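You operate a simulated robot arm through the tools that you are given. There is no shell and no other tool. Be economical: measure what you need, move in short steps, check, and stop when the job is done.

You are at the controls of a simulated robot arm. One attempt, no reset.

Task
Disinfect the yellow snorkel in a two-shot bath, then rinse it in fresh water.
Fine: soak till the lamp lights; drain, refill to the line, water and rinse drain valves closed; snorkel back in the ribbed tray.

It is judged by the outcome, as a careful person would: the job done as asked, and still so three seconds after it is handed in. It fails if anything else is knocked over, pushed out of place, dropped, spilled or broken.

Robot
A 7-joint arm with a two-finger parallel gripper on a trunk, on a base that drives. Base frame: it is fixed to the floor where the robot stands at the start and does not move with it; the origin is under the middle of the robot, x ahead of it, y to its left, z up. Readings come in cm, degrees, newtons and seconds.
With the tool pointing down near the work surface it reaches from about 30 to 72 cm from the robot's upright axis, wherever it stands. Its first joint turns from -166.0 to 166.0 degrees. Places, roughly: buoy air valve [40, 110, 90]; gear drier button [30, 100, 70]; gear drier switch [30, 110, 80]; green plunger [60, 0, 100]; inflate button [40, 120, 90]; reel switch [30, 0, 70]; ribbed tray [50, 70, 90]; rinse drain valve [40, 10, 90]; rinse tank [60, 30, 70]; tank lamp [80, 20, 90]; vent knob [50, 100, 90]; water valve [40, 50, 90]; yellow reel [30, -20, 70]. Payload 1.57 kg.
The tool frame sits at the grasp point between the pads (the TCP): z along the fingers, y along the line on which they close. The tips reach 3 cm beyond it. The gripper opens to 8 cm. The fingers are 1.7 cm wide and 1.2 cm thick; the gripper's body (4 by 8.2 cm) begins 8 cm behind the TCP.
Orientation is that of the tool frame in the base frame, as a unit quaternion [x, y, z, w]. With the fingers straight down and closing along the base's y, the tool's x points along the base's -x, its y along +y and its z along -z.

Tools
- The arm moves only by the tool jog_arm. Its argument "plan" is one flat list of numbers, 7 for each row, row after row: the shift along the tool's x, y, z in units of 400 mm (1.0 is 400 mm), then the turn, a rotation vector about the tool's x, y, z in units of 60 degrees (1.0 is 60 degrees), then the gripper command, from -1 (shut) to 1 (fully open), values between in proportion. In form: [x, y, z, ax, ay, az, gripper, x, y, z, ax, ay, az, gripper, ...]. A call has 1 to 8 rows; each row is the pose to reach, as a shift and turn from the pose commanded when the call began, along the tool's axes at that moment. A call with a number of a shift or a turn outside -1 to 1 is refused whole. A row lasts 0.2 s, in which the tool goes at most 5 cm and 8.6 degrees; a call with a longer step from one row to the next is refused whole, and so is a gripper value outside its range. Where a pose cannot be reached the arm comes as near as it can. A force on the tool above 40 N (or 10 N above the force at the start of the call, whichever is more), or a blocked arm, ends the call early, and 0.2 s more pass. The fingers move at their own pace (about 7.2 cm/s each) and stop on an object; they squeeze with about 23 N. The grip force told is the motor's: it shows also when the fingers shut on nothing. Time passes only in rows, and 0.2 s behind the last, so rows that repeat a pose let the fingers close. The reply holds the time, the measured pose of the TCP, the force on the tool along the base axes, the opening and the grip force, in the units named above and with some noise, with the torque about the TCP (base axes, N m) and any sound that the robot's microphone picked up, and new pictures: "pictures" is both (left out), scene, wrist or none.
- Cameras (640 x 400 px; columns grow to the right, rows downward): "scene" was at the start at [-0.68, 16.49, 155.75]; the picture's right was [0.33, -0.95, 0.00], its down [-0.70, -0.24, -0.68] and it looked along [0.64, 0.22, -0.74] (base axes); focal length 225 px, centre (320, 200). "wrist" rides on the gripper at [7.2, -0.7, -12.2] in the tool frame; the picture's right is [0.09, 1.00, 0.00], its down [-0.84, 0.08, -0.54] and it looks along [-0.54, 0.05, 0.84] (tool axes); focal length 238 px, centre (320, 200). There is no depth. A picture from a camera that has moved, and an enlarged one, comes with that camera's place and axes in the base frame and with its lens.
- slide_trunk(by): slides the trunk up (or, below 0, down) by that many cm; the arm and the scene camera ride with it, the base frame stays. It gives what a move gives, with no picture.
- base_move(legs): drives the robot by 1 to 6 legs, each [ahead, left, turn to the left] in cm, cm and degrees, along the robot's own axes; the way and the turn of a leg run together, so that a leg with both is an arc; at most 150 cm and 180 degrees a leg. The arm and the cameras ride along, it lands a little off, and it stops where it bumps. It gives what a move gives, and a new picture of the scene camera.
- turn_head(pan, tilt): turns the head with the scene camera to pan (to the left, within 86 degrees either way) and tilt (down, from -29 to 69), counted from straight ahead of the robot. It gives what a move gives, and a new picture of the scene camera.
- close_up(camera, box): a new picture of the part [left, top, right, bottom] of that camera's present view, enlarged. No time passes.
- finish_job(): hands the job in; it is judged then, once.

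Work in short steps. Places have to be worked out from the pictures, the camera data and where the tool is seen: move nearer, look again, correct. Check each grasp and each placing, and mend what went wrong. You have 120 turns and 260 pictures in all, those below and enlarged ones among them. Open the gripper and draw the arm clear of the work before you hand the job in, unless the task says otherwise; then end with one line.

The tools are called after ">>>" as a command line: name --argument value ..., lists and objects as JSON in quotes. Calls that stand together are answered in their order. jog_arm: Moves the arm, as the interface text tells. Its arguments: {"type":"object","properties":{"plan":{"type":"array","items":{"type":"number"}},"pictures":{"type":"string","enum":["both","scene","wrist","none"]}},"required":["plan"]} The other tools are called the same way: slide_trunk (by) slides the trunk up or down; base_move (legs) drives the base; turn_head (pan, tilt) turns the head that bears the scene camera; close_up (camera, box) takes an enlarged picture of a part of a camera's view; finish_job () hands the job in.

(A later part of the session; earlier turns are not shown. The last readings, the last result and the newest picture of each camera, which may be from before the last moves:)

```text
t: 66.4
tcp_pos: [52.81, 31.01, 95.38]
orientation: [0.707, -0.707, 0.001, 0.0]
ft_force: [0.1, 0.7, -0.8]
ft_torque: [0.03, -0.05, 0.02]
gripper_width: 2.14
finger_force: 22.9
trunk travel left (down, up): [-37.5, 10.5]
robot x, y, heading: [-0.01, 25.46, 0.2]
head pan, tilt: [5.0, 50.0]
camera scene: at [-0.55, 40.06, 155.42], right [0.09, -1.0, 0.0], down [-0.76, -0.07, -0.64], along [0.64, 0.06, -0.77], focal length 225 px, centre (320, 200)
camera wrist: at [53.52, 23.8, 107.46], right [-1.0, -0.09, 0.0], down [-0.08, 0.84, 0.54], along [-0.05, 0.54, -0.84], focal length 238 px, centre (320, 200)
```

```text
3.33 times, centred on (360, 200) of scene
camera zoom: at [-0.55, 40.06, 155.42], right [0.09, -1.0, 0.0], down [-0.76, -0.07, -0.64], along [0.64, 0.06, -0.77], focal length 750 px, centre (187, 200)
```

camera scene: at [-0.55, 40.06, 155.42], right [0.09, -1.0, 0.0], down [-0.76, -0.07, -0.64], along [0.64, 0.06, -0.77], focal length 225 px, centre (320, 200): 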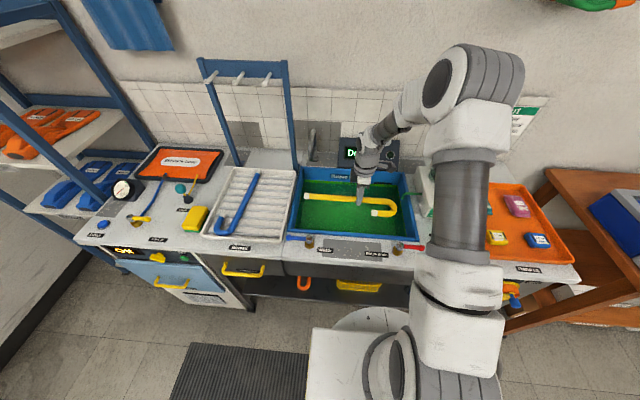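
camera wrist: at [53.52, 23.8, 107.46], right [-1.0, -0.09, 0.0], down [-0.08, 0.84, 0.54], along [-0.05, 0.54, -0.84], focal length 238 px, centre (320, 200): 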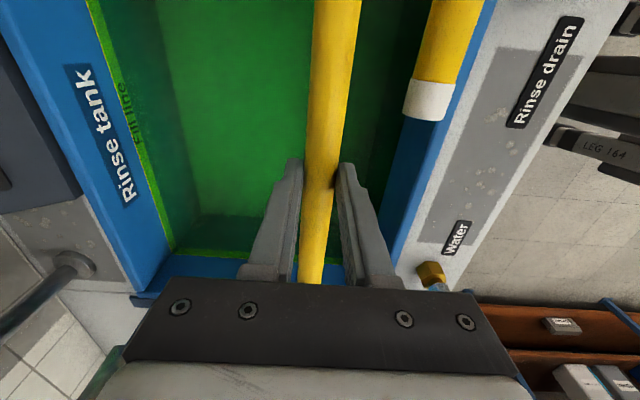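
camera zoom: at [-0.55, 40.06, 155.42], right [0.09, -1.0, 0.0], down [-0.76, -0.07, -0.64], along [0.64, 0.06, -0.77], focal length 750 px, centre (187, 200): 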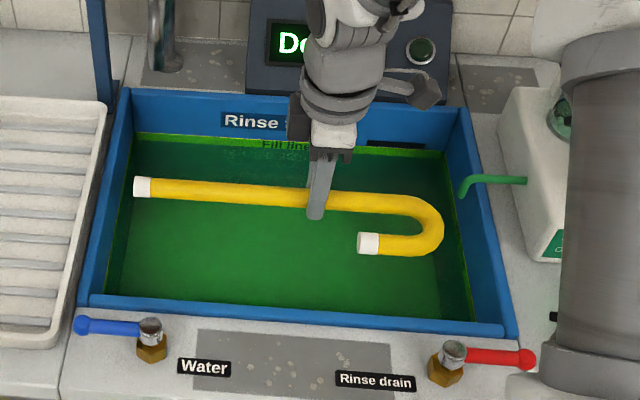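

The ends measure about y 17.6 and 50.8, so I'll shift 2 cm toward −y and lower toward the water gently.

>>> jog_arm --plan '[0.025, 0, 0, 0, 0, 0, -1, 0.05, 0, 0, 0, 0, 0, -1, 0.05, 0, 0.08, 0, 0, 0, -1, 0.05, 0, 0.16, 0, 0, 0, -1, 0.05, 0, 0.24, 0, 0, 0, -1, 0.05, 0, 0.31, 0, 0, 0, -1, 0.05, 0, 0.38, 0, 0, 0, -1, 0.05, 0, 0.44, 0, 0, 0, -1]'

>>> close_up --camera "scene" --box '[280, 140, 440, 260]'

```text
t: 68.2
tcp_pos: [53.05, 28.97, 77.72]
orientation: [-0.707, 0.707, 0.001, 0.0]
ft_force: [0.5, 1.4, -1.4]
ft_torque: [0.01, -0.02, -0.02]
gripper_width: 2.14
finger_force: 22.6
trunk travel left (down, up): [-37.5, 10.5]
robot x, y, heading: [-0.08, 25.37, 0.1]
head pan, tilt: [5.0, 50.0]
camera scene: at [-0.56, 40.06, 155.42], right [0.09, -1.0, 0.0], down [-0.76, -0.07, -0.64], along [0.64, 0.06, -0.77], focal length 225 px, centre (320, 200)
camera wrist: at [53.77, 21.7, 89.89], right [-1.0, -0.09, 0.0], down [-0.08, 0.84, 0.54], along [-0.05, 0.54, -0.84], focal length 238 px, centre (320, 200)
```

scene: 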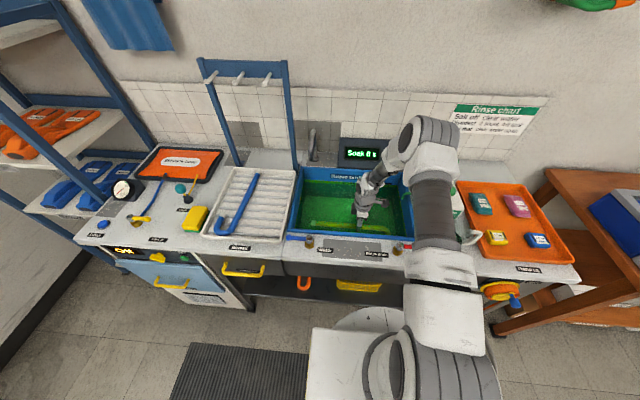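
wrist: 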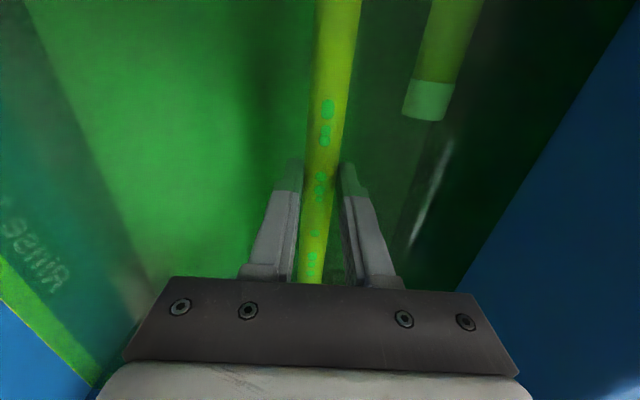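

```text
3.33 times, centred on (360, 200) of scene
camera zoom: at [-0.56, 40.06, 155.42], right [0.09, -1.0, 0.0], down [-0.76, -0.07, -0.64], along [0.64, 0.06, -0.77], focal length 750 px, centre (187, 200)
```

zoom: 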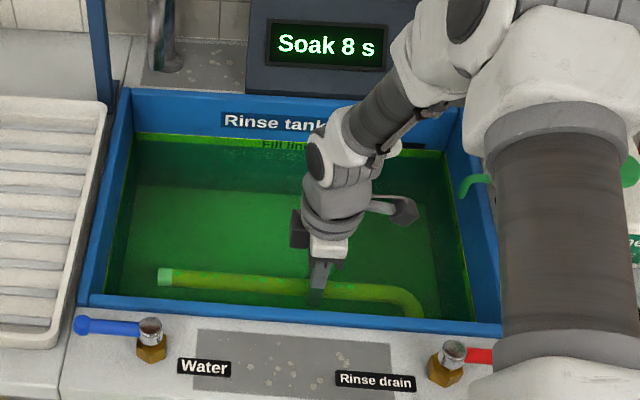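

The display shows "Soak 8 s": the countdown has begun. Meanwhile I'll lower slowly toward the floor, watching force.

>>> jog_arm --plan '[0, 0, 0.015, 0, 0, 0, -1, 0, 0, 0.03, 0, 0, 0, -1, 0, 0, 0.045, 0, 0, 0, -1, 0, 0, 0.06, 0, 0, 0, -1, 0, 0, 0.075, 0, 0, 0, -1, 0, 0, 0.09, 0, 0, 0, -1]' --pictures "none"

>>> jog_arm --plan '[0, 0, 0.01, 0, 0, 0, -1, 0, 0, 0.02, 0, 0, 0, -1, 0, 0, 0.03, 0, 0, 0, -1, 0, 0, 0.04, 0, 0, 0, -1, 0, 0, 0.05, 0, 0, 0, -1]'

```text
t: 69.6
tcp_pos: [52.95, 29.11, 74.2]
orientation: [0.707, -0.707, -0.001, 0.0]
ft_force: [-0.4, -0.9, -0.5]
ft_torque: [0.0, -0.01, 0.01]
gripper_width: 2.11
finger_force: 22.8
trunk travel left (down, up): [-37.5, 10.5]
robot x, y, heading: [-0.18, 25.36, 0.1]
head pan, tilt: [5.0, 50.0]
```

```text
t: 70.8
tcp_pos: [52.79, 29.2, 72.27]
orientation: [0.708, -0.707, 0.0, 0.0]
ft_force: [0.4, -0.8, 0.1]
ft_torque: [0.0, -0.03, 0.01]
gripper_width: 2.15
finger_force: 23.2
trunk travel left (down, up): [-37.5, 10.5]
robot x, y, heading: [-0.0, 25.86, 0.1]
head pan, tilt: [5.0, 50.0]
camera scene: at [-0.56, 40.06, 155.41], right [0.09, -1.0, 0.0], down [-0.76, -0.07, -0.64], along [0.64, 0.06, -0.77], focal length 225 px, centre (320, 200)
camera wrist: at [53.67, 21.87, 84.38], right [-1.0, -0.09, 0.0], down [-0.08, 0.84, 0.54], along [-0.05, 0.54, -0.84], focal length 238 px, centre (320, 200)
```

scene: 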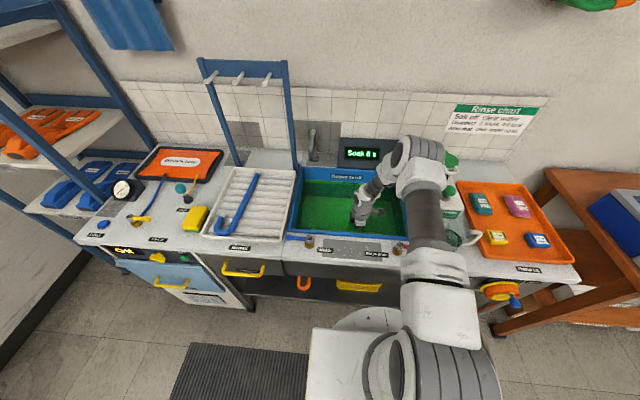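
wrist: 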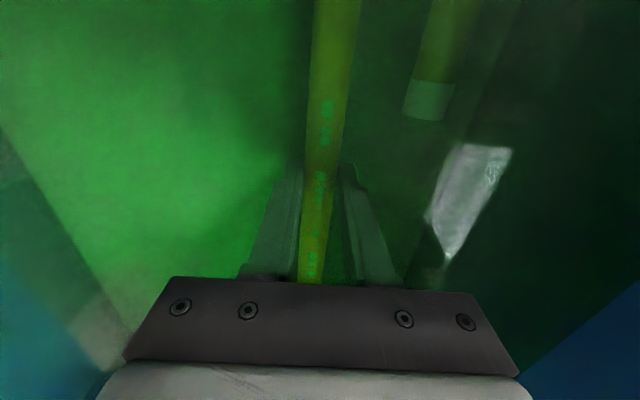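

Let me read the display.

>>> close_up --camera "scene" --box '[330, 130, 430, 190]'

>>> jog_arm --plan '[0, 0, 0.01, 0, 0, 0, -1, 0, 0, 0.02, 0, 0, 0, -1, 0, 0, 0.03, 0, 0, 0, -1, 0, 0, 0.03, 0, 0, 0, -1]' --pictures "none"

>>> close_up --camera "scene" --box '[330, 130, 430, 190]'

```text
6.40 times, centred on (380, 160) of scene
camera zoom: at [-0.56, 40.06, 155.41], right [0.09, -1.0, 0.0], down [-0.76, -0.07, -0.64], along [0.64, 0.06, -0.77], focal length 1439 px, centre (-64, 456)
```

zoom: 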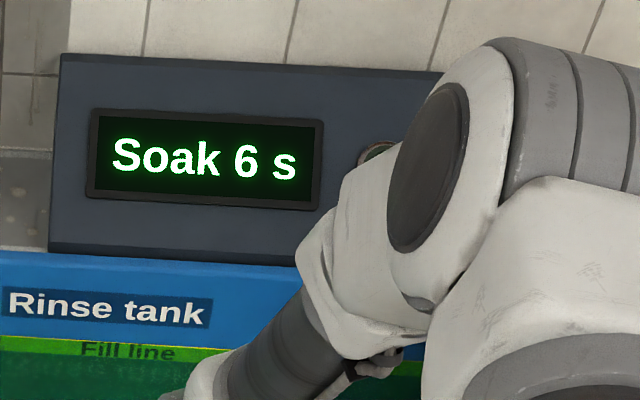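

```text
t: 71.8
tcp_pos: [52.86, 29.15, 71.03]
orientation: [0.707, -0.707, 0.0, -0.001]
ft_force: [-2.1, 0.7, 8.9]
ft_torque: [-0.32, 0.14, -0.02]
gripper_width: 2.13
finger_force: 23.1
trunk travel left (down, up): [-37.5, 10.5]
robot x, y, heading: [-0.25, 25.45, 0.0]
head pan, tilt: [5.0, 50.0]
```

```text
6.40 times, centred on (380, 160) of scene
camera zoom: at [-0.65, 40.06, 155.43], right [0.09, -1.0, 0.0], down [-0.76, -0.07, -0.64], along [0.64, 0.06, -0.77], focal length 1439 px, centre (-64, 456)
```

zoom: 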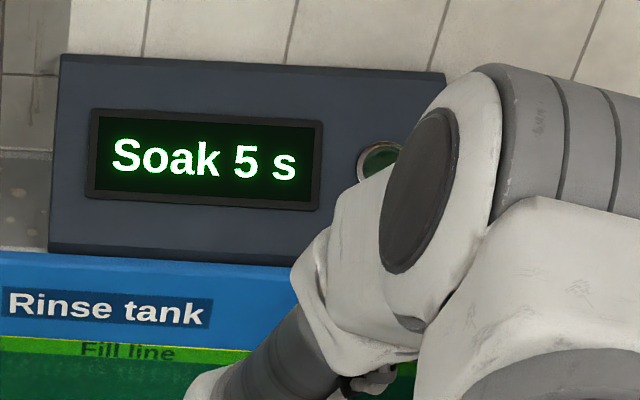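

Touching the floor lightly (9 N) at z 71. I'll back off 2 mm and hold while the soak counts down.

>>> jog_arm --plan '[0, 0, -0.006, 0, 0, 0, -1, 0, 0, -0.006, 0, 0, 0, -1, 0, 0, -0.006, 0, 0, 0, -1, 0, 0, -0.006, 0, 0, 0, -1, 0, 0, -0.006, 0, 0, 0, -1, 0, 0, -0.006, 0, 0, 0, -1, 0, 0, -0.006, 0, 0, 0, -1, 0, 0, -0.006, 0, 0, 0, -1]' --pictures "none"

>>> jog_arm --plan '[0, 0, 0, 0, 0, 0, -1, 0, 0, 0, 0, 0, 0, -1, 0, 0, 0, 0, 0, 0, -1, 0, 0, 0, 0, 0, 0, -1, 0, 0, 0, 0, 0, 0, -1, 0, 0, 0, 0, 0, 0, -1, 0, 0, 0, 0, 0, 0, -1, 0, 0, 0, 0, 0, 0, -1]' --pictures "none"

>>> jog_arm --plan '[0, 0, 0, 0, 0, 0, -1, 0, 0, 0, 0, 0, 0, -1, 0, 0, 0, 0, 0, 0, -1, 0, 0, 0, 0, 0, 0, -1, 0, 0, 0, 0, 0, 0, -1, 0, 0, 0, 0, 0, 0, -1, 0, 0, 0, 0, 0, 0, -1, 0, 0, 0, 0, 0, 0, -1]' --pictures "none"

>>> close_up --camera "scene" --box '[280, 130, 440, 250]'

```text
t: 73.6
tcp_pos: [52.94, 29.03, 71.19]
orientation: [-0.707, 0.707, 0.0, 0.001]
ft_force: [-0.2, 0.2, -0.9]
ft_torque: [-0.02, 0.02, 0.04]
gripper_width: 2.13
finger_force: 23.1
trunk travel left (down, up): [-37.5, 10.5]
robot x, y, heading: [-0.09, 25.28, 0.1]
head pan, tilt: [5.0, 50.0]
```

```text
t: 75.4
tcp_pos: [52.87, 29.09, 71.29]
orientation: [0.707, -0.707, 0.0, 0.0]
ft_force: [0.6, -0.8, -1.4]
ft_torque: [0.0, -0.04, -0.02]
gripper_width: 2.15
finger_force: 23.1
trunk travel left (down, up): [-37.5, 10.5]
robot x, y, heading: [0.03, 25.54, -0.1]
head pan, tilt: [5.0, 50.0]
```

```text
t: 77.2
tcp_pos: [53.01, 29.13, 71.23]
orientation: [-0.707, 0.707, 0.0, 0.0]
ft_force: [-0.8, -0.4, -1.0]
ft_torque: [0.02, -0.07, -0.02]
gripper_width: 2.14
finger_force: 23.5
trunk travel left (down, up): [-37.5, 10.5]
robot x, y, heading: [0.04, 25.63, -0.1]
head pan, tilt: [5.0, 50.0]
```

```text
3.33 times, centred on (360, 190) of scene
camera zoom: at [-0.56, 40.06, 155.41], right [0.09, -1.0, 0.0], down [-0.76, -0.07, -0.64], along [0.64, 0.06, -0.77], focal length 750 px, centre (187, 233)
```

zoom: 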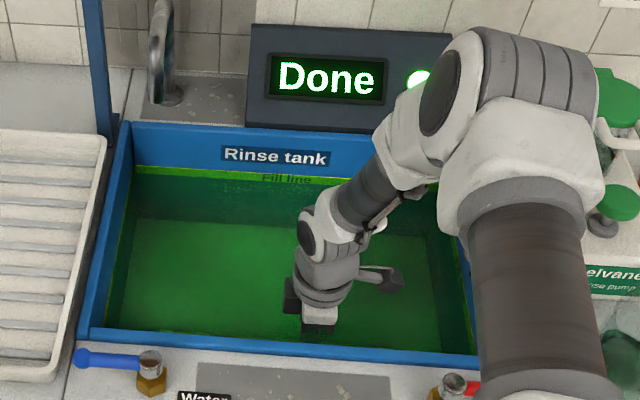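

"Done", lamp lit. I'll release the snorkel on the tank floor and rise straight up, then work the drain.

>>> jog_arm --plan '[0, 0, 0, 0, 0, 0, -0.1, 0, 0, 0, 0, 0, 0, 0, 0, 0, 0, 0, 0, 0, 0, 0, 0, -0.05, 0, 0, 0, 0]' --pictures "wrist"

>>> jog_arm --plan '[0, 0, -0.1, 0, 0, 0, 0, 0, 0, -0.2, 0, 0, 0, 0, 0, 0, -0.3, 0, 0, 0, 0, 0, 0, -0.42, 0, 0, 0, 0, 0, 0, -0.54, 0, 0, 0, 0, 0, 0, -0.66, 0, 0, 0, 0, 0, 0, -0.78, 0, 0, 0, 0, 0, 0, -0.86, 0, 0, 0, 0]'

```text
t: 78.2
tcp_pos: [53.07, 29.12, 73.37]
orientation: [0.708, -0.706, 0.0, 0.001]
ft_force: [-0.6, -0.3, 0.0]
ft_torque: [-0.03, 0.02, 0.02]
gripper_width: 4.01
finger_force: 0.0
trunk travel left (down, up): [-37.5, 10.5]
robot x, y, heading: [0.02, 25.53, 0.3]
head pan, tilt: [5.0, 50.0]
camera wrist: at [53.79, 21.86, 85.5], right [-1.0, -0.09, 0.0], down [-0.08, 0.84, 0.54], along [-0.05, 0.54, -0.84], focal length 238 px, centre (320, 200)
```

wrist: 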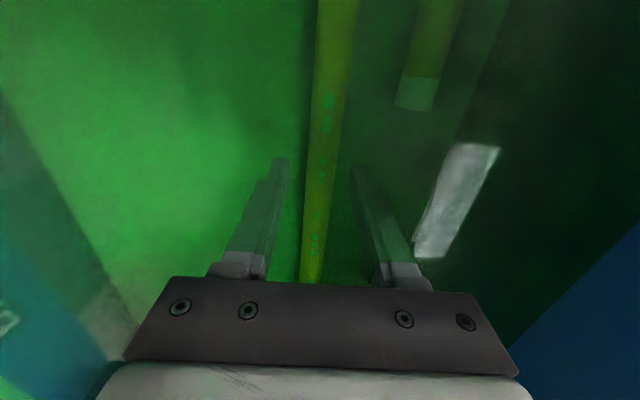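

```text
t: 80.0
tcp_pos: [52.94, 29.05, 107.59]
orientation: [-0.707, 0.707, 0.0, 0.0]
ft_force: [0.0, -0.1, 0.2]
ft_torque: [0.01, 0.02, 0.04]
gripper_width: 4.01
finger_force: 0.0
trunk travel left (down, up): [-37.5, 10.5]
robot x, y, heading: [-0.1, 25.43, 0.1]
head pan, tilt: [5.0, 50.0]
camera scene: at [-0.58, 40.06, 155.41], right [0.09, -1.0, 0.0], down [-0.76, -0.07, -0.64], along [0.64, 0.06, -0.77], focal length 225 px, centre (320, 200)
camera wrist: at [53.59, 21.76, 119.69], right [-1.0, -0.09, 0.0], down [-0.08, 0.84, 0.54], along [-0.05, 0.54, -0.84], focal length 238 px, centre (320, 200)
```

scene: 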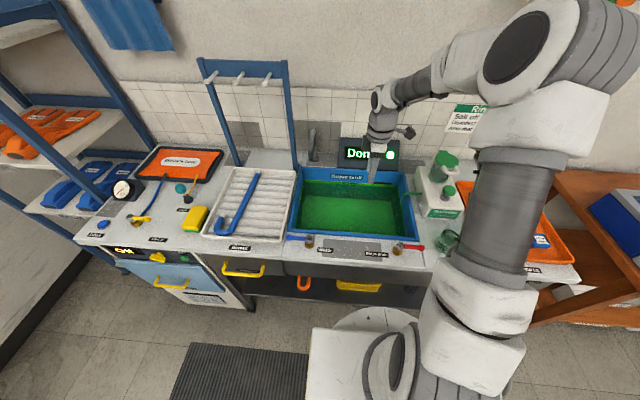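
wrist: 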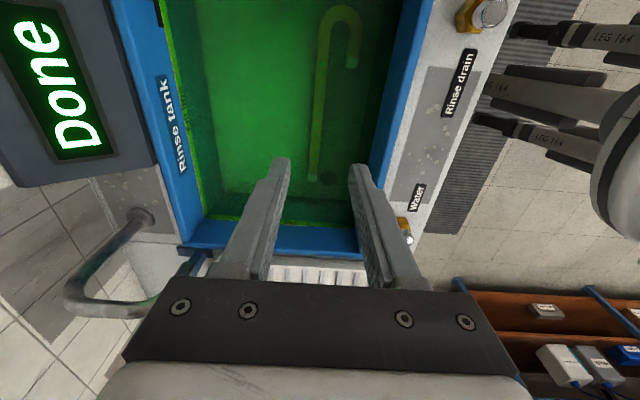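

Snorkel rests flat on the tank floor. Now to the red drain handle at (37.2, 12.2), same orientation.

>>> jog_arm --plan '[0.085, 0.079, 0, 0, 0, 0, 0, 0.17, 0.157, 0, 0, 0, 0, 0, 0.255, 0.236, 0, 0, 0, 0, 0, 0.34, 0.314, 0, 0, 0, 0, 0, 0.4225, 0.3925, 0, 0, 0, 0, -0.2, 0.4225, 0.3925, 0.12, 0, 0, 0, -0.2, 0.4225, 0.3925, 0.24, 0, 0, 0, -0.2]' --pictures "wrist"

>>> jog_arm --plan '[0, 0, 0.1, 0, 0, 0, -0.2, 0, 0, 0.175, 0, 0, 0, -0.2]' --pictures "wrist"

```text
t: 81.6
tcp_pos: [37.12, 12.2, 97.98]
orientation: [-0.707, 0.708, 0.0, 0.0]
ft_force: [-0.5, -0.4, -0.3]
ft_torque: [0.02, 0.02, 0.01]
gripper_width: 3.2
finger_force: 0.1
trunk travel left (down, up): [-37.5, 10.5]
robot x, y, heading: [0.37, 25.45, -0.1]
head pan, tilt: [5.0, 50.0]
camera wrist: at [37.84, 4.84, 110.22], right [-1.0, -0.09, 0.0], down [-0.08, 0.84, 0.54], along [-0.05, 0.54, -0.84], focal length 238 px, centre (320, 200)
```

wrist: 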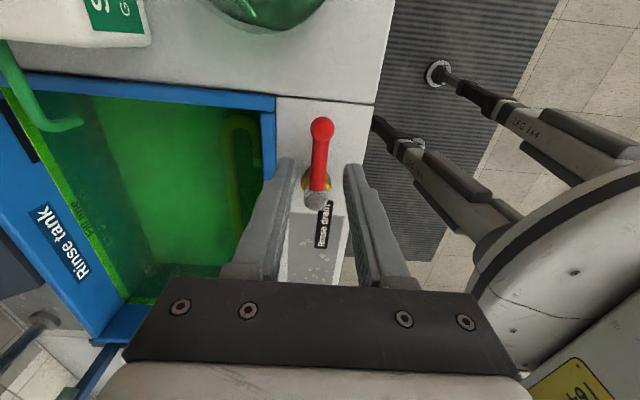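

```text
t: 82.2
tcp_pos: [37.19, 12.17, 91.09]
orientation: [0.708, -0.707, 0.0, 0.0]
ft_force: [0.4, -0.2, 0.5]
ft_torque: [-0.02, 0.0, 0.01]
gripper_width: 3.2
finger_force: 0.0
trunk travel left (down, up): [-37.5, 10.5]
robot x, y, heading: [-0.2, 25.44, 0.1]
head pan, tilt: [5.0, 50.0]
camera wrist: at [37.9, 4.93, 103.27], right [-1.0, -0.09, 0.0], down [-0.08, 0.84, 0.54], along [-0.05, 0.54, -0.84], focal length 238 px, centre (320, 200)
```

wrist: 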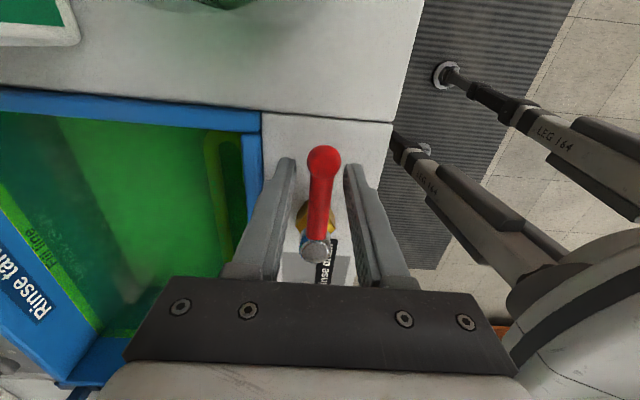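

Straddled; sweeping the drain handle open (toward the front), two 45° arcs.

>>> jog_arm --plan '[-0.0012, 0.0183, 0, 0, 0, 0.125, -0.4, -0.0048, 0.0362, 0, 0, 0, 0.25, -0.4, -0.0107, 0.0536, 0, 0, 0, 0.375, -0.4, -0.0188, 0.07, 0, 0, 0, 0.5, -0.4, -0.0289, 0.0852, 0, 0, 0, 0.625, -0.4, -0.041, 0.099, 0, 0, 0, 0.75, -0.4]' --pictures "none"

>>> jog_arm --plan '[-0.0012, 0.0183, 0, 0, 0, 0.125, -0.4, -0.0048, 0.0362, 0, 0, 0, 0.25, -0.4, -0.0107, 0.0536, 0, 0, 0, 0.375, -0.4, -0.0188, 0.07, 0, 0, 0, 0.5, -0.4, -0.0289, 0.0852, 0, 0, 0, 0.625, -0.4, -0.041, 0.097, 0, 0, 0, 0.75, -0.4]'

```text
t: 83.6
tcp_pos: [33.16, 13.82, 91.0]
orientation: [-0.382, 0.924, 0.0, 0.0]
ft_force: [0.5, -0.3, 1.8]
ft_torque: [-0.01, -0.04, -0.01]
gripper_width: 2.46
finger_force: 0.1
trunk travel left (down, up): [-37.5, 10.5]
robot x, y, heading: [0.09, 25.73, 0.2]
head pan, tilt: [5.0, 50.0]
```

```text
t: 85.0
tcp_pos: [31.93, 17.54, 91.01]
orientation: [0.001, 1.0, 0.0, 0.002]
ft_force: [2.9, -12.9, 0.8]
ft_torque: [-0.16, 0.07, 0.17]
gripper_width: 3.54
finger_force: 6.4
trunk travel left (down, up): [-37.5, 10.5]
robot x, y, heading: [-0.08, 25.55, -0.2]
head pan, tilt: [5.0, 50.0]
camera scene: at [-0.53, 39.93, 155.43], right [0.09, -1.0, 0.0], down [-0.76, -0.07, -0.64], along [0.64, 0.06, -0.77], focal length 225 px, centre (320, 200)
camera wrist: at [24.72, 16.82, 103.19], right [-0.09, 1.0, 0.0], down [0.84, 0.07, 0.54], along [0.54, 0.05, -0.84], focal length 238 px, centre (320, 200)
```

scene: 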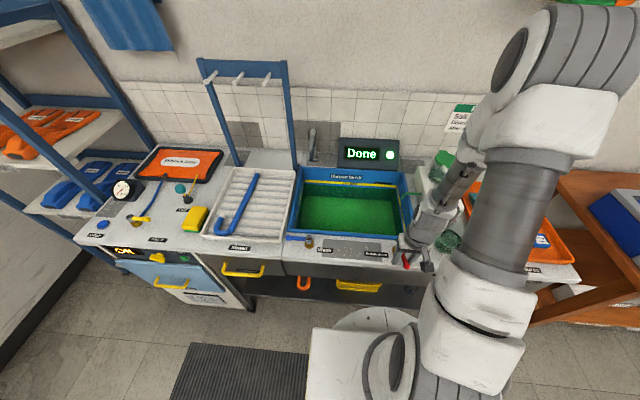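
wrist: 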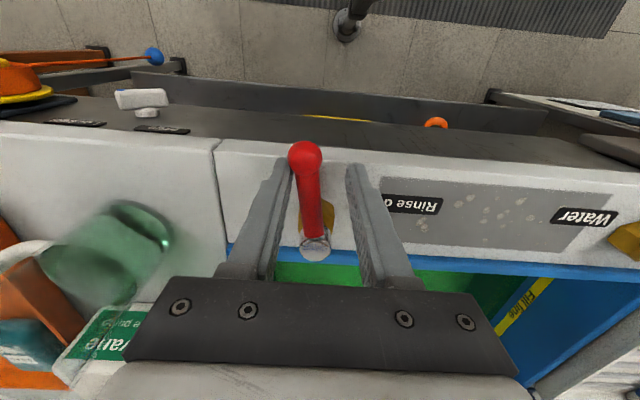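

Line turned yellow — it is draining. I'll relax the push slightly and wait for the tank to empty.

>>> jog_arm --plan '[0, -0.02, 0, 0, 0, 0, -0.2, 0, -0.02, 0, 0, 0, 0, -0.2, 0, -0.02, 0, 0, 0, 0, -0.2, 0, -0.02, 0, 0, 0, 0, -0.2, 0, -0.02, 0, 0, 0, 0, -0.2, 0, -0.02, 0, 0, 0, 0, -0.2, 0, -0.02, 0, 0, 0, 0, -0.2, 0, -0.02, 0, 0, 0, 0, -0.2]' --pictures "none"

>>> jog_arm --plan '[0, 0, 0, 0, 0, 0, -0.2, 0, 0, 0, 0, 0, 0, -0.2, 0, 0, 0, 0, 0, 0, -0.2, 0, 0, 0, 0, 0, 0, -0.2, 0, 0, 0, 0, 0, 0, -0.2, 0, 0, 0, 0, 0, 0, -0.2, 0, 0, 0, 0, 0, 0, -0.2, 0, 0, 0, 0, 0, 0, -0.2]' --pictures "none"

>>> close_up --camera "scene" --box '[280, 140, 440, 260]'

```text
t: 86.8
tcp_pos: [31.79, 16.84, 90.88]
orientation: [-0.001, 1.0, 0.0, 0.0]
ft_force: [0.3, -0.3, 0.7]
ft_torque: [0.01, 0.0, 0.01]
gripper_width: 3.21
finger_force: 0.1
trunk travel left (down, up): [-37.5, 10.5]
robot x, y, heading: [0.24, 25.2, -0.1]
head pan, tilt: [5.0, 50.0]
```

```text
t: 88.6
tcp_pos: [31.78, 16.92, 90.93]
orientation: [0.001, 1.0, 0.001, 0.0]
ft_force: [-0.4, -0.1, 0.7]
ft_torque: [0.0, 0.01, 0.01]
gripper_width: 3.21
finger_force: 0.1
trunk travel left (down, up): [-37.5, 10.5]
robot x, y, heading: [0.12, 25.41, -0.1]
head pan, tilt: [5.0, 50.0]
```

```text
3.33 times, centred on (360, 200) of scene
camera zoom: at [-0.57, 40.06, 155.41], right [0.09, -1.0, 0.0], down [-0.76, -0.07, -0.64], along [0.64, 0.06, -0.77], focal length 750 px, centre (187, 200)
```

zoom: 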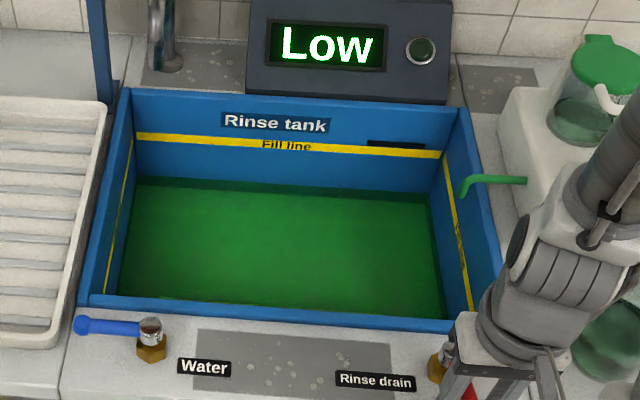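

Draining well, display "Low". Keep waiting until empty.

>>> jog_arm --plan '[0, 0, 0, 0, 0, 0, -0.2, 0, 0, 0, 0, 0, 0, -0.2, 0, 0, 0, 0, 0, 0, -0.2, 0, 0, 0, 0, 0, 0, -0.2, 0, 0, 0, 0, 0, 0, -0.2, 0, 0, 0, 0, 0, 0, -0.2, 0, 0, 0, 0, 0, 0, -0.2, 0, 0, 0, 0, 0, 0, -0.2]' --pictures "none"

>>> jog_arm --plan '[0, 0, 0, 0, 0, 0, -0.2, 0, 0, 0, 0, 0, 0, -0.2, 0, 0, 0, 0, 0, 0, -0.2, 0, 0, 0, 0, 0, 0, -0.2, 0, 0, 0, 0, 0, 0, -0.2, 0, 0, 0, 0, 0, 0, -0.2, 0, 0, 0, 0, 0, 0, -0.2, 0, 0, 0, 0, 0, 0, -0.2]' --pictures "none"

>>> jog_arm --plan '[0, 0, 0, 0, 0, 0, -0.2, 0, 0, 0, 0, 0, 0, -0.2, 0, 0, 0, 0, 0, 0, -0.2, 0, 0, 0, 0, 0, 0, -0.2, 0, 0, 0, 0, 0, 0, -0.2, 0, 0, 0, 0, 0, 0, -0.2, 0, 0, 0, 0, 0, 0, -0.2, 0, 0, 0, 0, 0, 0, -0.2]' --pictures "none"

>>> close_up --camera "scene" --box '[280, 140, 440, 260]'

```text
t: 90.4
tcp_pos: [31.8, 16.95, 91.01]
orientation: [0.0, 1.0, 0.0, -0.001]
ft_force: [0.2, 0.6, -0.2]
ft_torque: [0.04, -0.01, -0.04]
gripper_width: 3.19
finger_force: 0.1
trunk travel left (down, up): [-37.5, 10.5]
robot x, y, heading: [-0.06, 25.57, -0.0]
head pan, tilt: [5.0, 50.0]
```

```text
t: 92.2
tcp_pos: [31.82, 16.79, 90.96]
orientation: [0.0, 1.0, 0.0, -0.001]
ft_force: [0.3, -0.5, 0.6]
ft_torque: [0.03, 0.0, 0.0]
gripper_width: 3.2
finger_force: 0.1
trunk travel left (down, up): [-37.5, 10.5]
robot x, y, heading: [-0.19, 25.62, 0.2]
head pan, tilt: [5.0, 50.0]
```

```text
t: 94.0
tcp_pos: [31.73, 16.93, 90.95]
orientation: [0.0, 1.0, 0.0, 0.0]
ft_force: [0.7, -0.3, 0.2]
ft_torque: [-0.03, 0.0, -0.01]
gripper_width: 3.17
finger_force: 0.1
trunk travel left (down, up): [-37.5, 10.5]
robot x, y, heading: [-0.44, 25.55, 0.0]
head pan, tilt: [5.0, 50.0]
```

```text
3.33 times, centred on (360, 200) of scene
camera zoom: at [-0.57, 40.06, 155.41], right [0.09, -1.0, 0.0], down [-0.76, -0.07, -0.64], along [0.64, 0.06, -0.77], focal length 750 px, centre (187, 200)
```

zoom: 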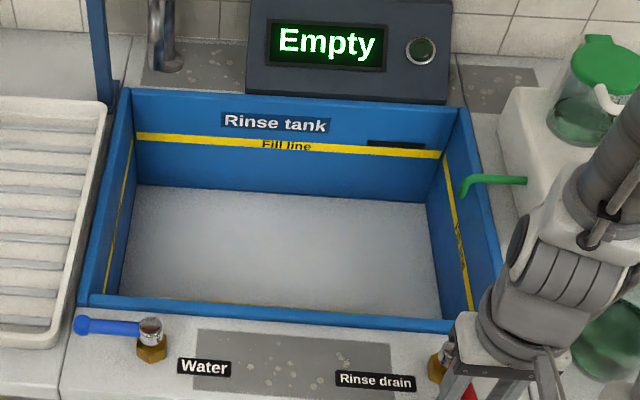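

Empty (the snorkel is hidden behind the front wall from here). Closing the drain: reverse arcs plus a gentle push to the stop.

>>> jog_arm --plan '[-0.0012, -0.0163, 0, 0, 0, -0.125, -0.4, -0.0048, -0.0322, 0, 0, 0, -0.25, -0.4, -0.0107, -0.0496, 0, 0, 0, -0.375, -0.4, -0.0188, -0.064, 0, 0, 0, -0.5, -0.4, -0.0289, -0.0782, 0, 0, 0, -0.625, -0.4, -0.041, -0.092, 0, 0, 0, -0.75, -0.4]' --pictures "none"

>>> jog_arm --plan '[-0.0012, -0.0183, 0, 0, 0, -0.125, -0.4, -0.0048, -0.0362, 0, 0, 0, -0.25, -0.4, -0.0107, -0.0536, 0, 0, 0, -0.375, -0.4, -0.0188, -0.07, 0, 0, 0, -0.5, -0.4, -0.0289, -0.0852, 0, 0, 0, -0.625, -0.4, -0.041, -0.102, 0, 0, 0, -0.75, -0.4]' --pictures "none"

>>> jog_arm --plan '[0, -0.01, 0, 0, 0, 0, -0.4, 0, -0.02, 0, 0, 0, 0, -0.4, 0, -0.028, 0, 0, 0, 0, -0.4]' --pictures "wrist"

```text
t: 95.4
tcp_pos: [33.42, 13.43, 91.08]
orientation: [-0.384, 0.923, 0.001, -0.001]
ft_force: [-1.6, 0.6, -0.8]
ft_torque: [-0.04, 0.0, 0.02]
gripper_width: 2.46
finger_force: 0.3
trunk travel left (down, up): [-37.5, 10.5]
robot x, y, heading: [0.05, 25.49, -0.1]
head pan, tilt: [5.0, 50.0]
```

```text
t: 96.8
tcp_pos: [37.51, 11.5, 90.85]
orientation: [0.708, -0.707, -0.001, 0.001]
ft_force: [-1.8, -0.5, 0.1]
ft_torque: [0.0, 0.02, 0.04]
gripper_width: 2.6
finger_force: 1.5
trunk travel left (down, up): [-37.5, 10.5]
robot x, y, heading: [-0.04, 25.87, 0.2]
head pan, tilt: [5.0, 50.0]
```

```text
t: 97.6
tcp_pos: [38.13, 11.56, 91.05]
orientation: [-0.707, 0.707, 0.002, -0.001]
ft_force: [-18.8, -0.4, -5.9]
ft_torque: [-0.06, 0.06, 0.06]
gripper_width: 4.02
finger_force: 9.0
trunk travel left (down, up): [-37.5, 10.5]
robot x, y, heading: [-0.22, 25.6, -0.1]
head pan, tilt: [5.0, 50.0]
camera wrist: at [39.07, 4.23, 103.16], right [-1.0, -0.09, 0.01], down [-0.07, 0.84, 0.54], along [-0.05, 0.54, -0.84], focal length 238 px, centre (320, 200)
```

wrist: 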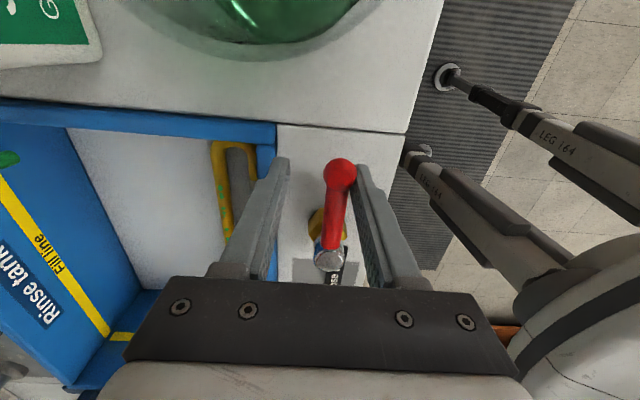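

Drain is closed on its stop; snorkel visible in the empty tank. Travel to the blue valve, turning 180° over the way.

>>> jog_arm --plan '[0, 0.028, 0, 0, 0, 0, -0.2, 0, 0.028, -0.1, 0, 0, 0, 0, 0, 0.028, -0.2, 0, 0, 0, 0, 0, 0.028, -0.3, 0, 0, 0, 0, 0, 0.028, -0.42, 0, 0, 0, 0]' --pictures "wrist"

>>> jog_arm --plan '[-0.122, 0, 0, 0, 0, 0.125, 0, -0.244, 0, 0, 0, 0, 0.25, 0, -0.366, 0, 0, 0, 0, 0.375, 0, -0.488, 0, 0, 0, 0, 0.5, 0, -0.61, 0, 0, 0, 0, 0.625, 0, -0.732, 0, 0, 0, 0, 0.75, 0, -0.854, 0, 0, 0, 0, 0.875, 0, -0.976, 0, 0, 0, 0, 1, 0]' --pictures "none"

>>> jog_arm --plan '[0, 0, 0, 0, 0, 0.125, 0, 0, 0, 0, 0, 0, 0.25, 0, 0, 0, 0, 0, 0, 0.375, 0, 0, 0, 0, 0, 0, 0.5, 0, 0, 0, 0, 0, 0, 0.625, 0, 0, 0, 0, 0, 0, 0.75, 0, 0, 0, 0, 0, 0, 0.875, 0, 0, 0, 0, 0, 0, 1, 0]' --pictures "none"

>>> jog_arm --plan '[0, 0, 0, 0, 0, 0.125, 0, 0, 0, 0, 0, 0, 0.25, 0, 0, 0, 0, 0, 0, 0.375, 0, 0, 0, 0, 0, 0, 0.5, 0, 0, 0, 0, 0, 0, 0.625, 0, 0, 0, 0, 0, 0, 0.75, 0, 0, 0, 0, 0, 0, 0.875, 0, 0, 0, 0, 0, 0, 1, 0]'

```text
t: 98.8
tcp_pos: [37.32, 11.47, 108.16]
orientation: [0.707, -0.707, 0.0, 0.0]
ft_force: [-0.3, -0.1, 0.8]
ft_torque: [0.03, 0.03, 0.01]
gripper_width: 4.01
finger_force: 0.1
trunk travel left (down, up): [-37.5, 10.5]
robot x, y, heading: [-0.08, 25.33, 0.1]
head pan, tilt: [5.0, 50.0]
camera wrist: at [38.09, 4.24, 120.24], right [-1.0, -0.09, 0.0], down [-0.08, 0.84, 0.54], along [-0.05, 0.54, -0.84], focal length 238 px, centre (320, 200)
```

wrist: 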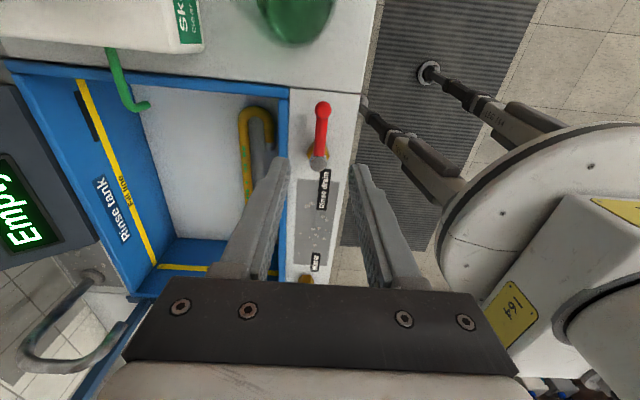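

```text
t: 100.6
tcp_pos: [37.22, 50.65, 107.36]
orientation: [-0.257, 0.966, -0.001, -0.001]
ft_force: [-1.7, -0.5, 0.3]
ft_torque: [-0.01, -0.01, 0.05]
gripper_width: 4.04
finger_force: 0.1
trunk travel left (down, up): [-37.5, 10.5]
robot x, y, heading: [-0.35, 25.49, 0.1]
head pan, tilt: [5.0, 50.0]
```

```text
t: 102.4
tcp_pos: [37.47, 50.52, 107.6]
orientation: [0.26, 0.966, 0.0, -0.001]
ft_force: [-1.0, 0.3, 0.0]
ft_torque: [-0.03, -0.03, 0.02]
gripper_width: 3.98
finger_force: 0.1
trunk travel left (down, up): [-37.5, 10.5]
robot x, y, heading: [-0.09, 25.4, -0.2]
head pan, tilt: [5.0, 50.0]
```

```text
t: 104.2
tcp_pos: [37.37, 50.51, 107.7]
orientation: [0.708, 0.707, 0.0, 0.0]
ft_force: [0.9, -0.9, 0.6]
ft_torque: [0.0, 0.0, -0.01]
gripper_width: 3.98
finger_force: 0.0
trunk travel left (down, up): [-37.5, 10.5]
robot x, y, heading: [0.03, 25.66, 0.2]
head pan, tilt: [5.0, 50.0]
camera scene: at [-0.57, 40.06, 155.41], right [0.09, -1.0, 0.0], down [-0.76, -0.07, -0.64], along [0.64, 0.06, -0.77], focal length 225 px, centre (320, 200)
camera wrist: at [36.88, 57.68, 119.99], right [1.0, 0.09, 0.0], down [0.08, -0.84, 0.54], along [0.05, -0.54, -0.84], focal length 238 px, centre (320, 200)
```

scene: 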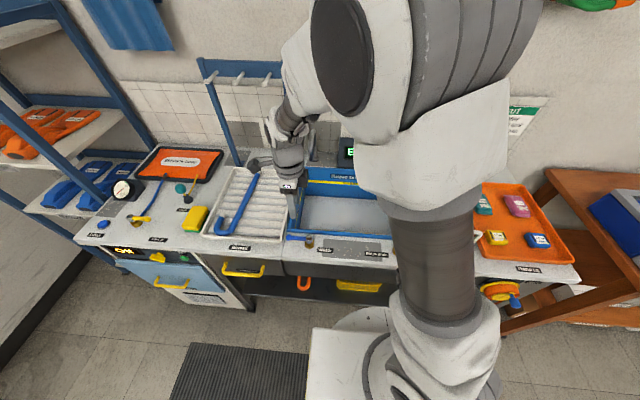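
wrist: 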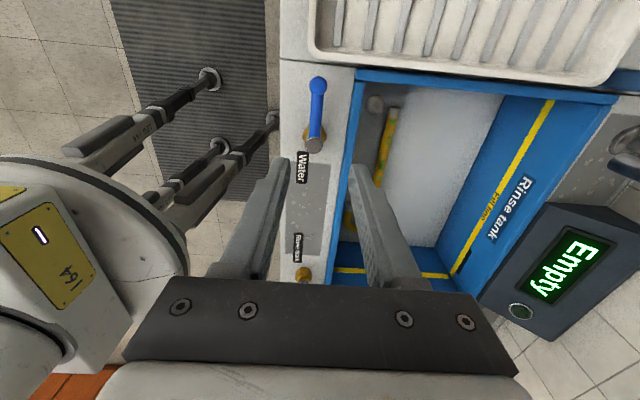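

Descend onto the blue handle and sweep it open (two arcs).

>>> jog_arm --plan '[0.02, -0.003, 0.1, 0, 0, 0, -0.2, 0.05, -0.003, 0.2, 0, 0, 0, -0.2, 0.05, -0.003, 0.31, 0, 0, 0, -0.2, 0.05, -0.003, 0.4175, 0, 0, 0, -0.2]' --pictures "wrist"

>>> jog_arm --plan '[-0.0012, -0.0183, 0, 0, 0, -0.125, -0.4, -0.0048, -0.0362, 0, 0, 0, -0.25, -0.4, -0.0107, -0.0536, 0, 0, 0, -0.375, -0.4, -0.0188, -0.07, 0, 0, 0, -0.5, -0.4, -0.0289, -0.0852, 0, 0, 0, -0.625, -0.4, -0.041, -0.099, 0, 0, 0, -0.75, -0.4]' --pictures "none"

>>> jog_arm --plan '[-0.0012, -0.0183, 0, 0, 0, -0.125, -0.4, -0.0048, -0.0362, 0, 0, 0, -0.25, -0.4, -0.0107, -0.0536, 0, 0, 0, -0.375, -0.4, -0.0188, -0.07, 0, 0, 0, -0.5, -0.4, -0.0289, -0.0852, 0, 0, 0, -0.625, -0.4, -0.041, -0.094, 0, 0, 0, -0.75, -0.4]'

```text
t: 105.2
tcp_pos: [37.18, 52.59, 91.16]
orientation: [0.707, 0.707, 0.001, 0.001]
ft_force: [-0.4, -0.5, 0.2]
ft_torque: [0.01, 0.02, -0.01]
gripper_width: 3.18
finger_force: 0.2
trunk travel left (down, up): [-37.5, 10.5]
robot x, y, heading: [0.53, 25.72, -0.1]
head pan, tilt: [5.0, 50.0]
camera wrist: at [36.53, 59.73, 103.45], right [1.0, 0.09, 0.0], down [0.08, -0.84, 0.54], along [0.05, -0.54, -0.84], focal length 238 px, centre (320, 200)
```

wrist: 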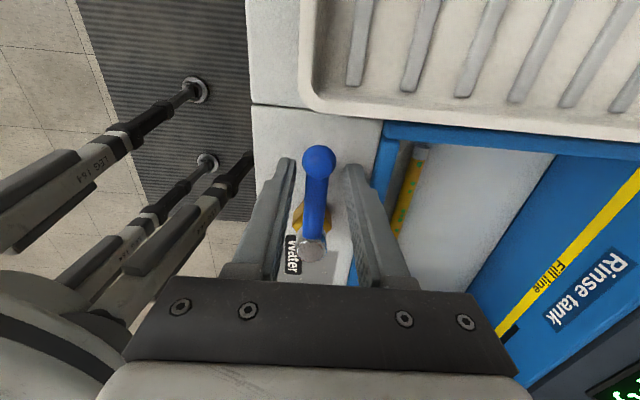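

```text
t: 106.6
tcp_pos: [33.32, 50.87, 91.13]
orientation: [0.382, 0.924, 0.0, 0.0]
ft_force: [1.0, 0.5, -0.9]
ft_torque: [0.03, -0.01, 0.0]
gripper_width: 2.46
finger_force: 0.1
trunk travel left (down, up): [-37.5, 10.5]
robot x, y, heading: [-0.08, 25.41, 0.3]
head pan, tilt: [5.0, 50.0]
```

```text
t: 108.0
tcp_pos: [31.87, 47.3, 91.08]
orientation: [-0.003, 1.0, 0.001, 0.0]
ft_force: [2.1, 10.2, -0.8]
ft_torque: [0.08, 0.01, -0.12]
gripper_width: 3.24
finger_force: 4.9
trunk travel left (down, up): [-37.5, 10.5]
robot x, y, heading: [-0.1, 25.21, 0.2]
head pan, tilt: [5.0, 50.0]
camera scene: at [-0.54, 40.16, 155.4], right [0.09, -1.0, 0.0], down [-0.76, -0.07, -0.64], along [0.64, 0.06, -0.77], focal length 225 px, centre (320, 200)
camera wrist: at [24.8, 46.52, 103.3], right [-0.1, 1.0, 0.0], down [0.84, 0.08, 0.54], along [0.54, 0.05, -0.84], focal length 238 px, centre (320, 200)
```

scene: 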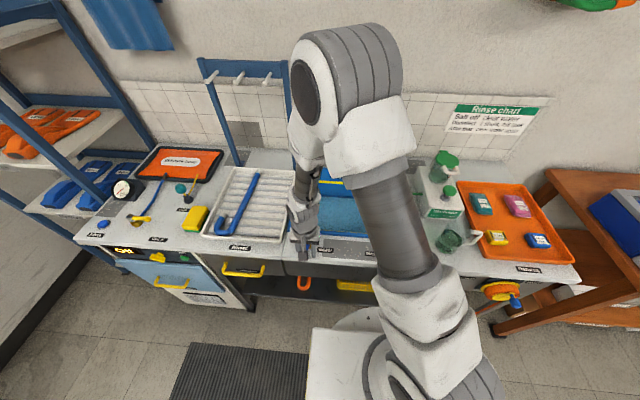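
wrist: 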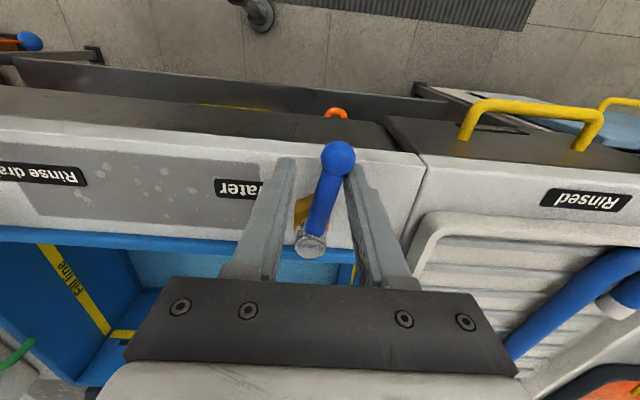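

Filling. I'll relax the push and wait, watching the fill line in the wrist view.

>>> jog_arm --plan '[0, 0.02, 0, 0, 0, 0, -0.2, 0, 0.02, 0, 0, 0, 0, -0.2, 0, 0.02, 0, 0, 0, 0, -0.2, 0, 0.02, 0, 0, 0, 0, -0.2, 0, 0.02, 0, 0, 0, 0, -0.2, 0, 0.02, 0, 0, 0, 0, -0.2, 0, 0.02, 0, 0, 0, 0, -0.2, 0, 0.02, 0, 0, 0, 0, -0.2]' --pictures "none"

>>> jog_arm --plan '[0, 0, 0, 0, 0, 0, -0.2, 0, 0, 0, 0, 0, 0, -0.2, 0, 0, 0, 0, 0, 0, -0.2, 0, 0, 0, 0, 0, 0, -0.2, 0, 0, 0, 0, 0, 0, -0.2, 0, 0, 0, 0, 0, 0, -0.2, 0, 0, 0, 0, 0, 0, -0.2, 0, 0, 0, 0, 0, 0, -0.2]' --pictures "wrist"

>>> close_up --camera "scene" --box '[300, 130, 440, 250]'

```text
t: 109.8
tcp_pos: [31.94, 47.81, 91.22]
orientation: [0.0, 1.0, 0.0, -0.001]
ft_force: [0.4, 0.6, 0.1]
ft_torque: [0.01, 0.02, 0.03]
gripper_width: 3.2
finger_force: 0.1
trunk travel left (down, up): [-37.5, 10.5]
robot x, y, heading: [0.16, 25.5, 0.1]
head pan, tilt: [5.0, 50.0]
```

```text
t: 111.6
tcp_pos: [31.92, 47.97, 91.11]
orientation: [0.001, 1.0, 0.0, -0.001]
ft_force: [0.5, -0.3, -0.2]
ft_torque: [-0.01, 0.0, -0.02]
gripper_width: 3.2
finger_force: 0.1
trunk travel left (down, up): [-37.5, 10.5]
robot x, y, heading: [0.09, 25.78, -0.0]
head pan, tilt: [5.0, 50.0]
camera wrist: at [24.77, 47.19, 103.32], right [-0.09, 1.0, 0.0], down [0.84, 0.08, 0.54], along [0.54, 0.05, -0.84], focal length 238 px, centre (320, 200)
```

wrist: 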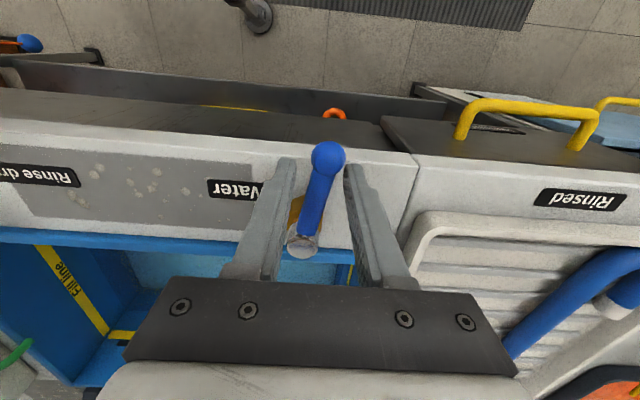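

```text
3.33 times, centred on (370, 190) of scene
camera zoom: at [-0.57, 40.06, 155.41], right [0.09, -1.0, 0.0], down [-0.76, -0.07, -0.64], along [0.64, 0.06, -0.77], focal length 750 px, centre (153, 233)
```

zoom: 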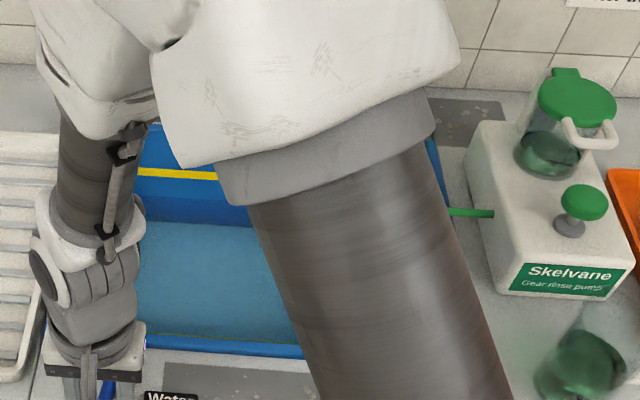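

Level rising, line still yellow. Wait more.

>>> jog_arm --plan '[0, 0, 0, 0, 0, 0, -0.2, 0, 0, 0, 0, 0, 0, -0.2, 0, 0, 0, 0, 0, 0, -0.2, 0, 0, 0, 0, 0, 0, -0.2, 0, 0, 0, 0, 0, 0, -0.2, 0, 0, 0, 0, 0, 0, -0.2, 0, 0, 0, 0, 0, 0, -0.2, 0, 0, 0, 0, 0, 0, -0.2]' --pictures "none"

>>> jog_arm --plan '[0, 0, 0, 0, 0, 0, -0.2, 0, 0, 0, 0, 0, 0, -0.2, 0, 0, 0, 0, 0, 0, -0.2, 0, 0, 0, 0, 0, 0, -0.2, 0, 0, 0, 0, 0, 0, -0.2, 0, 0, 0, 0, 0, 0, -0.2, 0, 0, 0, 0, 0, 0, -0.2, 0, 0, 0, 0, 0, 0, -0.2]' --pictures "none"

>>> close_up --camera "wrist" --box '[0, 200, 200, 400]'

>>> close_up --camera "scene" --box '[300, 130, 440, 250]'

```text
t: 113.4
tcp_pos: [32.04, 47.81, 91.16]
orientation: [0.0, 1.0, 0.0, 0.0]
ft_force: [-0.2, 0.2, 0.0]
ft_torque: [-0.02, 0.01, 0.02]
gripper_width: 3.19
finger_force: 0.0
trunk travel left (down, up): [-37.5, 10.5]
robot x, y, heading: [0.15, 25.48, 0.2]
head pan, tilt: [5.0, 50.0]
```

```text
t: 115.2
tcp_pos: [31.85, 47.97, 91.11]
orientation: [0.0, 1.0, 0.0, 0.0]
ft_force: [-0.3, -0.3, 0.3]
ft_torque: [0.03, -0.04, 0.01]
gripper_width: 3.2
finger_force: 0.2
trunk travel left (down, up): [-37.5, 10.5]
robot x, y, heading: [0.14, 25.34, 0.4]
head pan, tilt: [5.0, 50.0]
```

```text
2.00 times, centred on (100, 300) of wrist
camera zoom: at [24.77, 47.19, 103.32], right [-0.09, 1.0, 0.0], down [0.84, 0.08, 0.54], along [0.54, 0.05, -0.84], focal length 477 px, centre (760, 0)
```

zoom: 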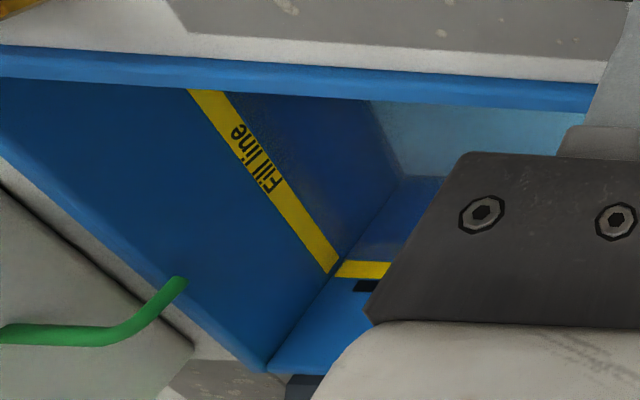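

```text
3.33 times, centred on (370, 190) of scene
camera zoom: at [-0.57, 40.06, 155.41], right [0.09, -1.0, 0.0], down [-0.76, -0.07, -0.64], along [0.64, 0.06, -0.77], focal length 750 px, centre (153, 233)
```

zoom: 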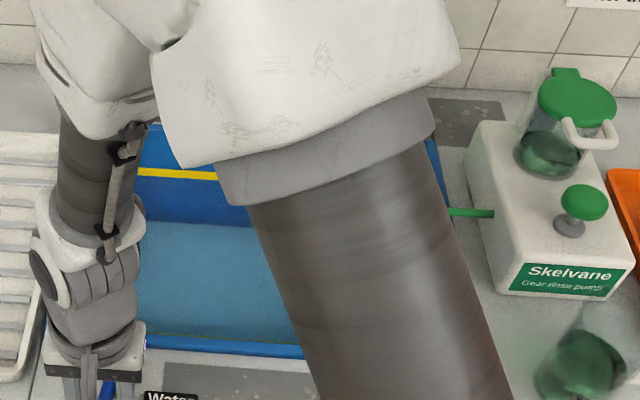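

The waterline appears close under the line. One more short wait.

>>> jog_arm --plan '[0, 0, 0, 0, 0, 0, -0.2, 0, 0, 0, 0, 0, 0, -0.2, 0, 0, 0, 0, 0, 0, -0.2, 0, 0, 0, 0, 0, 0, -0.2, 0, 0, 0, 0, 0, 0, -0.2, 0, 0, 0, 0, 0, 0, -0.2, 0, 0, 0, 0, 0, 0, -0.2]' --pictures "none"

>>> close_up --camera "wrist" --box '[0, 200, 200, 400]'

```text
t: 116.8
tcp_pos: [31.85, 47.92, 91.24]
orientation: [0.0, 1.0, 0.001, 0.0]
ft_force: [1.1, -0.4, 0.0]
ft_torque: [0.01, 0.01, -0.02]
gripper_width: 3.19
finger_force: 0.1
trunk travel left (down, up): [-37.5, 10.5]
robot x, y, heading: [-0.0, 25.8, 0.4]
head pan, tilt: [5.0, 50.0]
```

```text
2.00 times, centred on (100, 300) of wrist
camera zoom: at [24.77, 47.19, 103.32], right [-0.09, 1.0, 0.0], down [0.84, 0.08, 0.54], along [0.54, 0.05, -0.84], focal length 477 px, centre (760, 0)
```

zoom: 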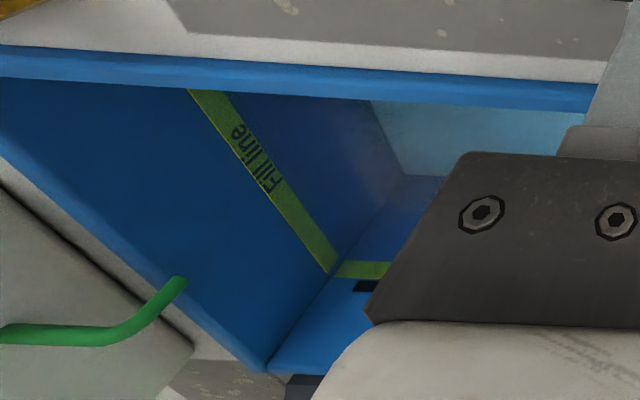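

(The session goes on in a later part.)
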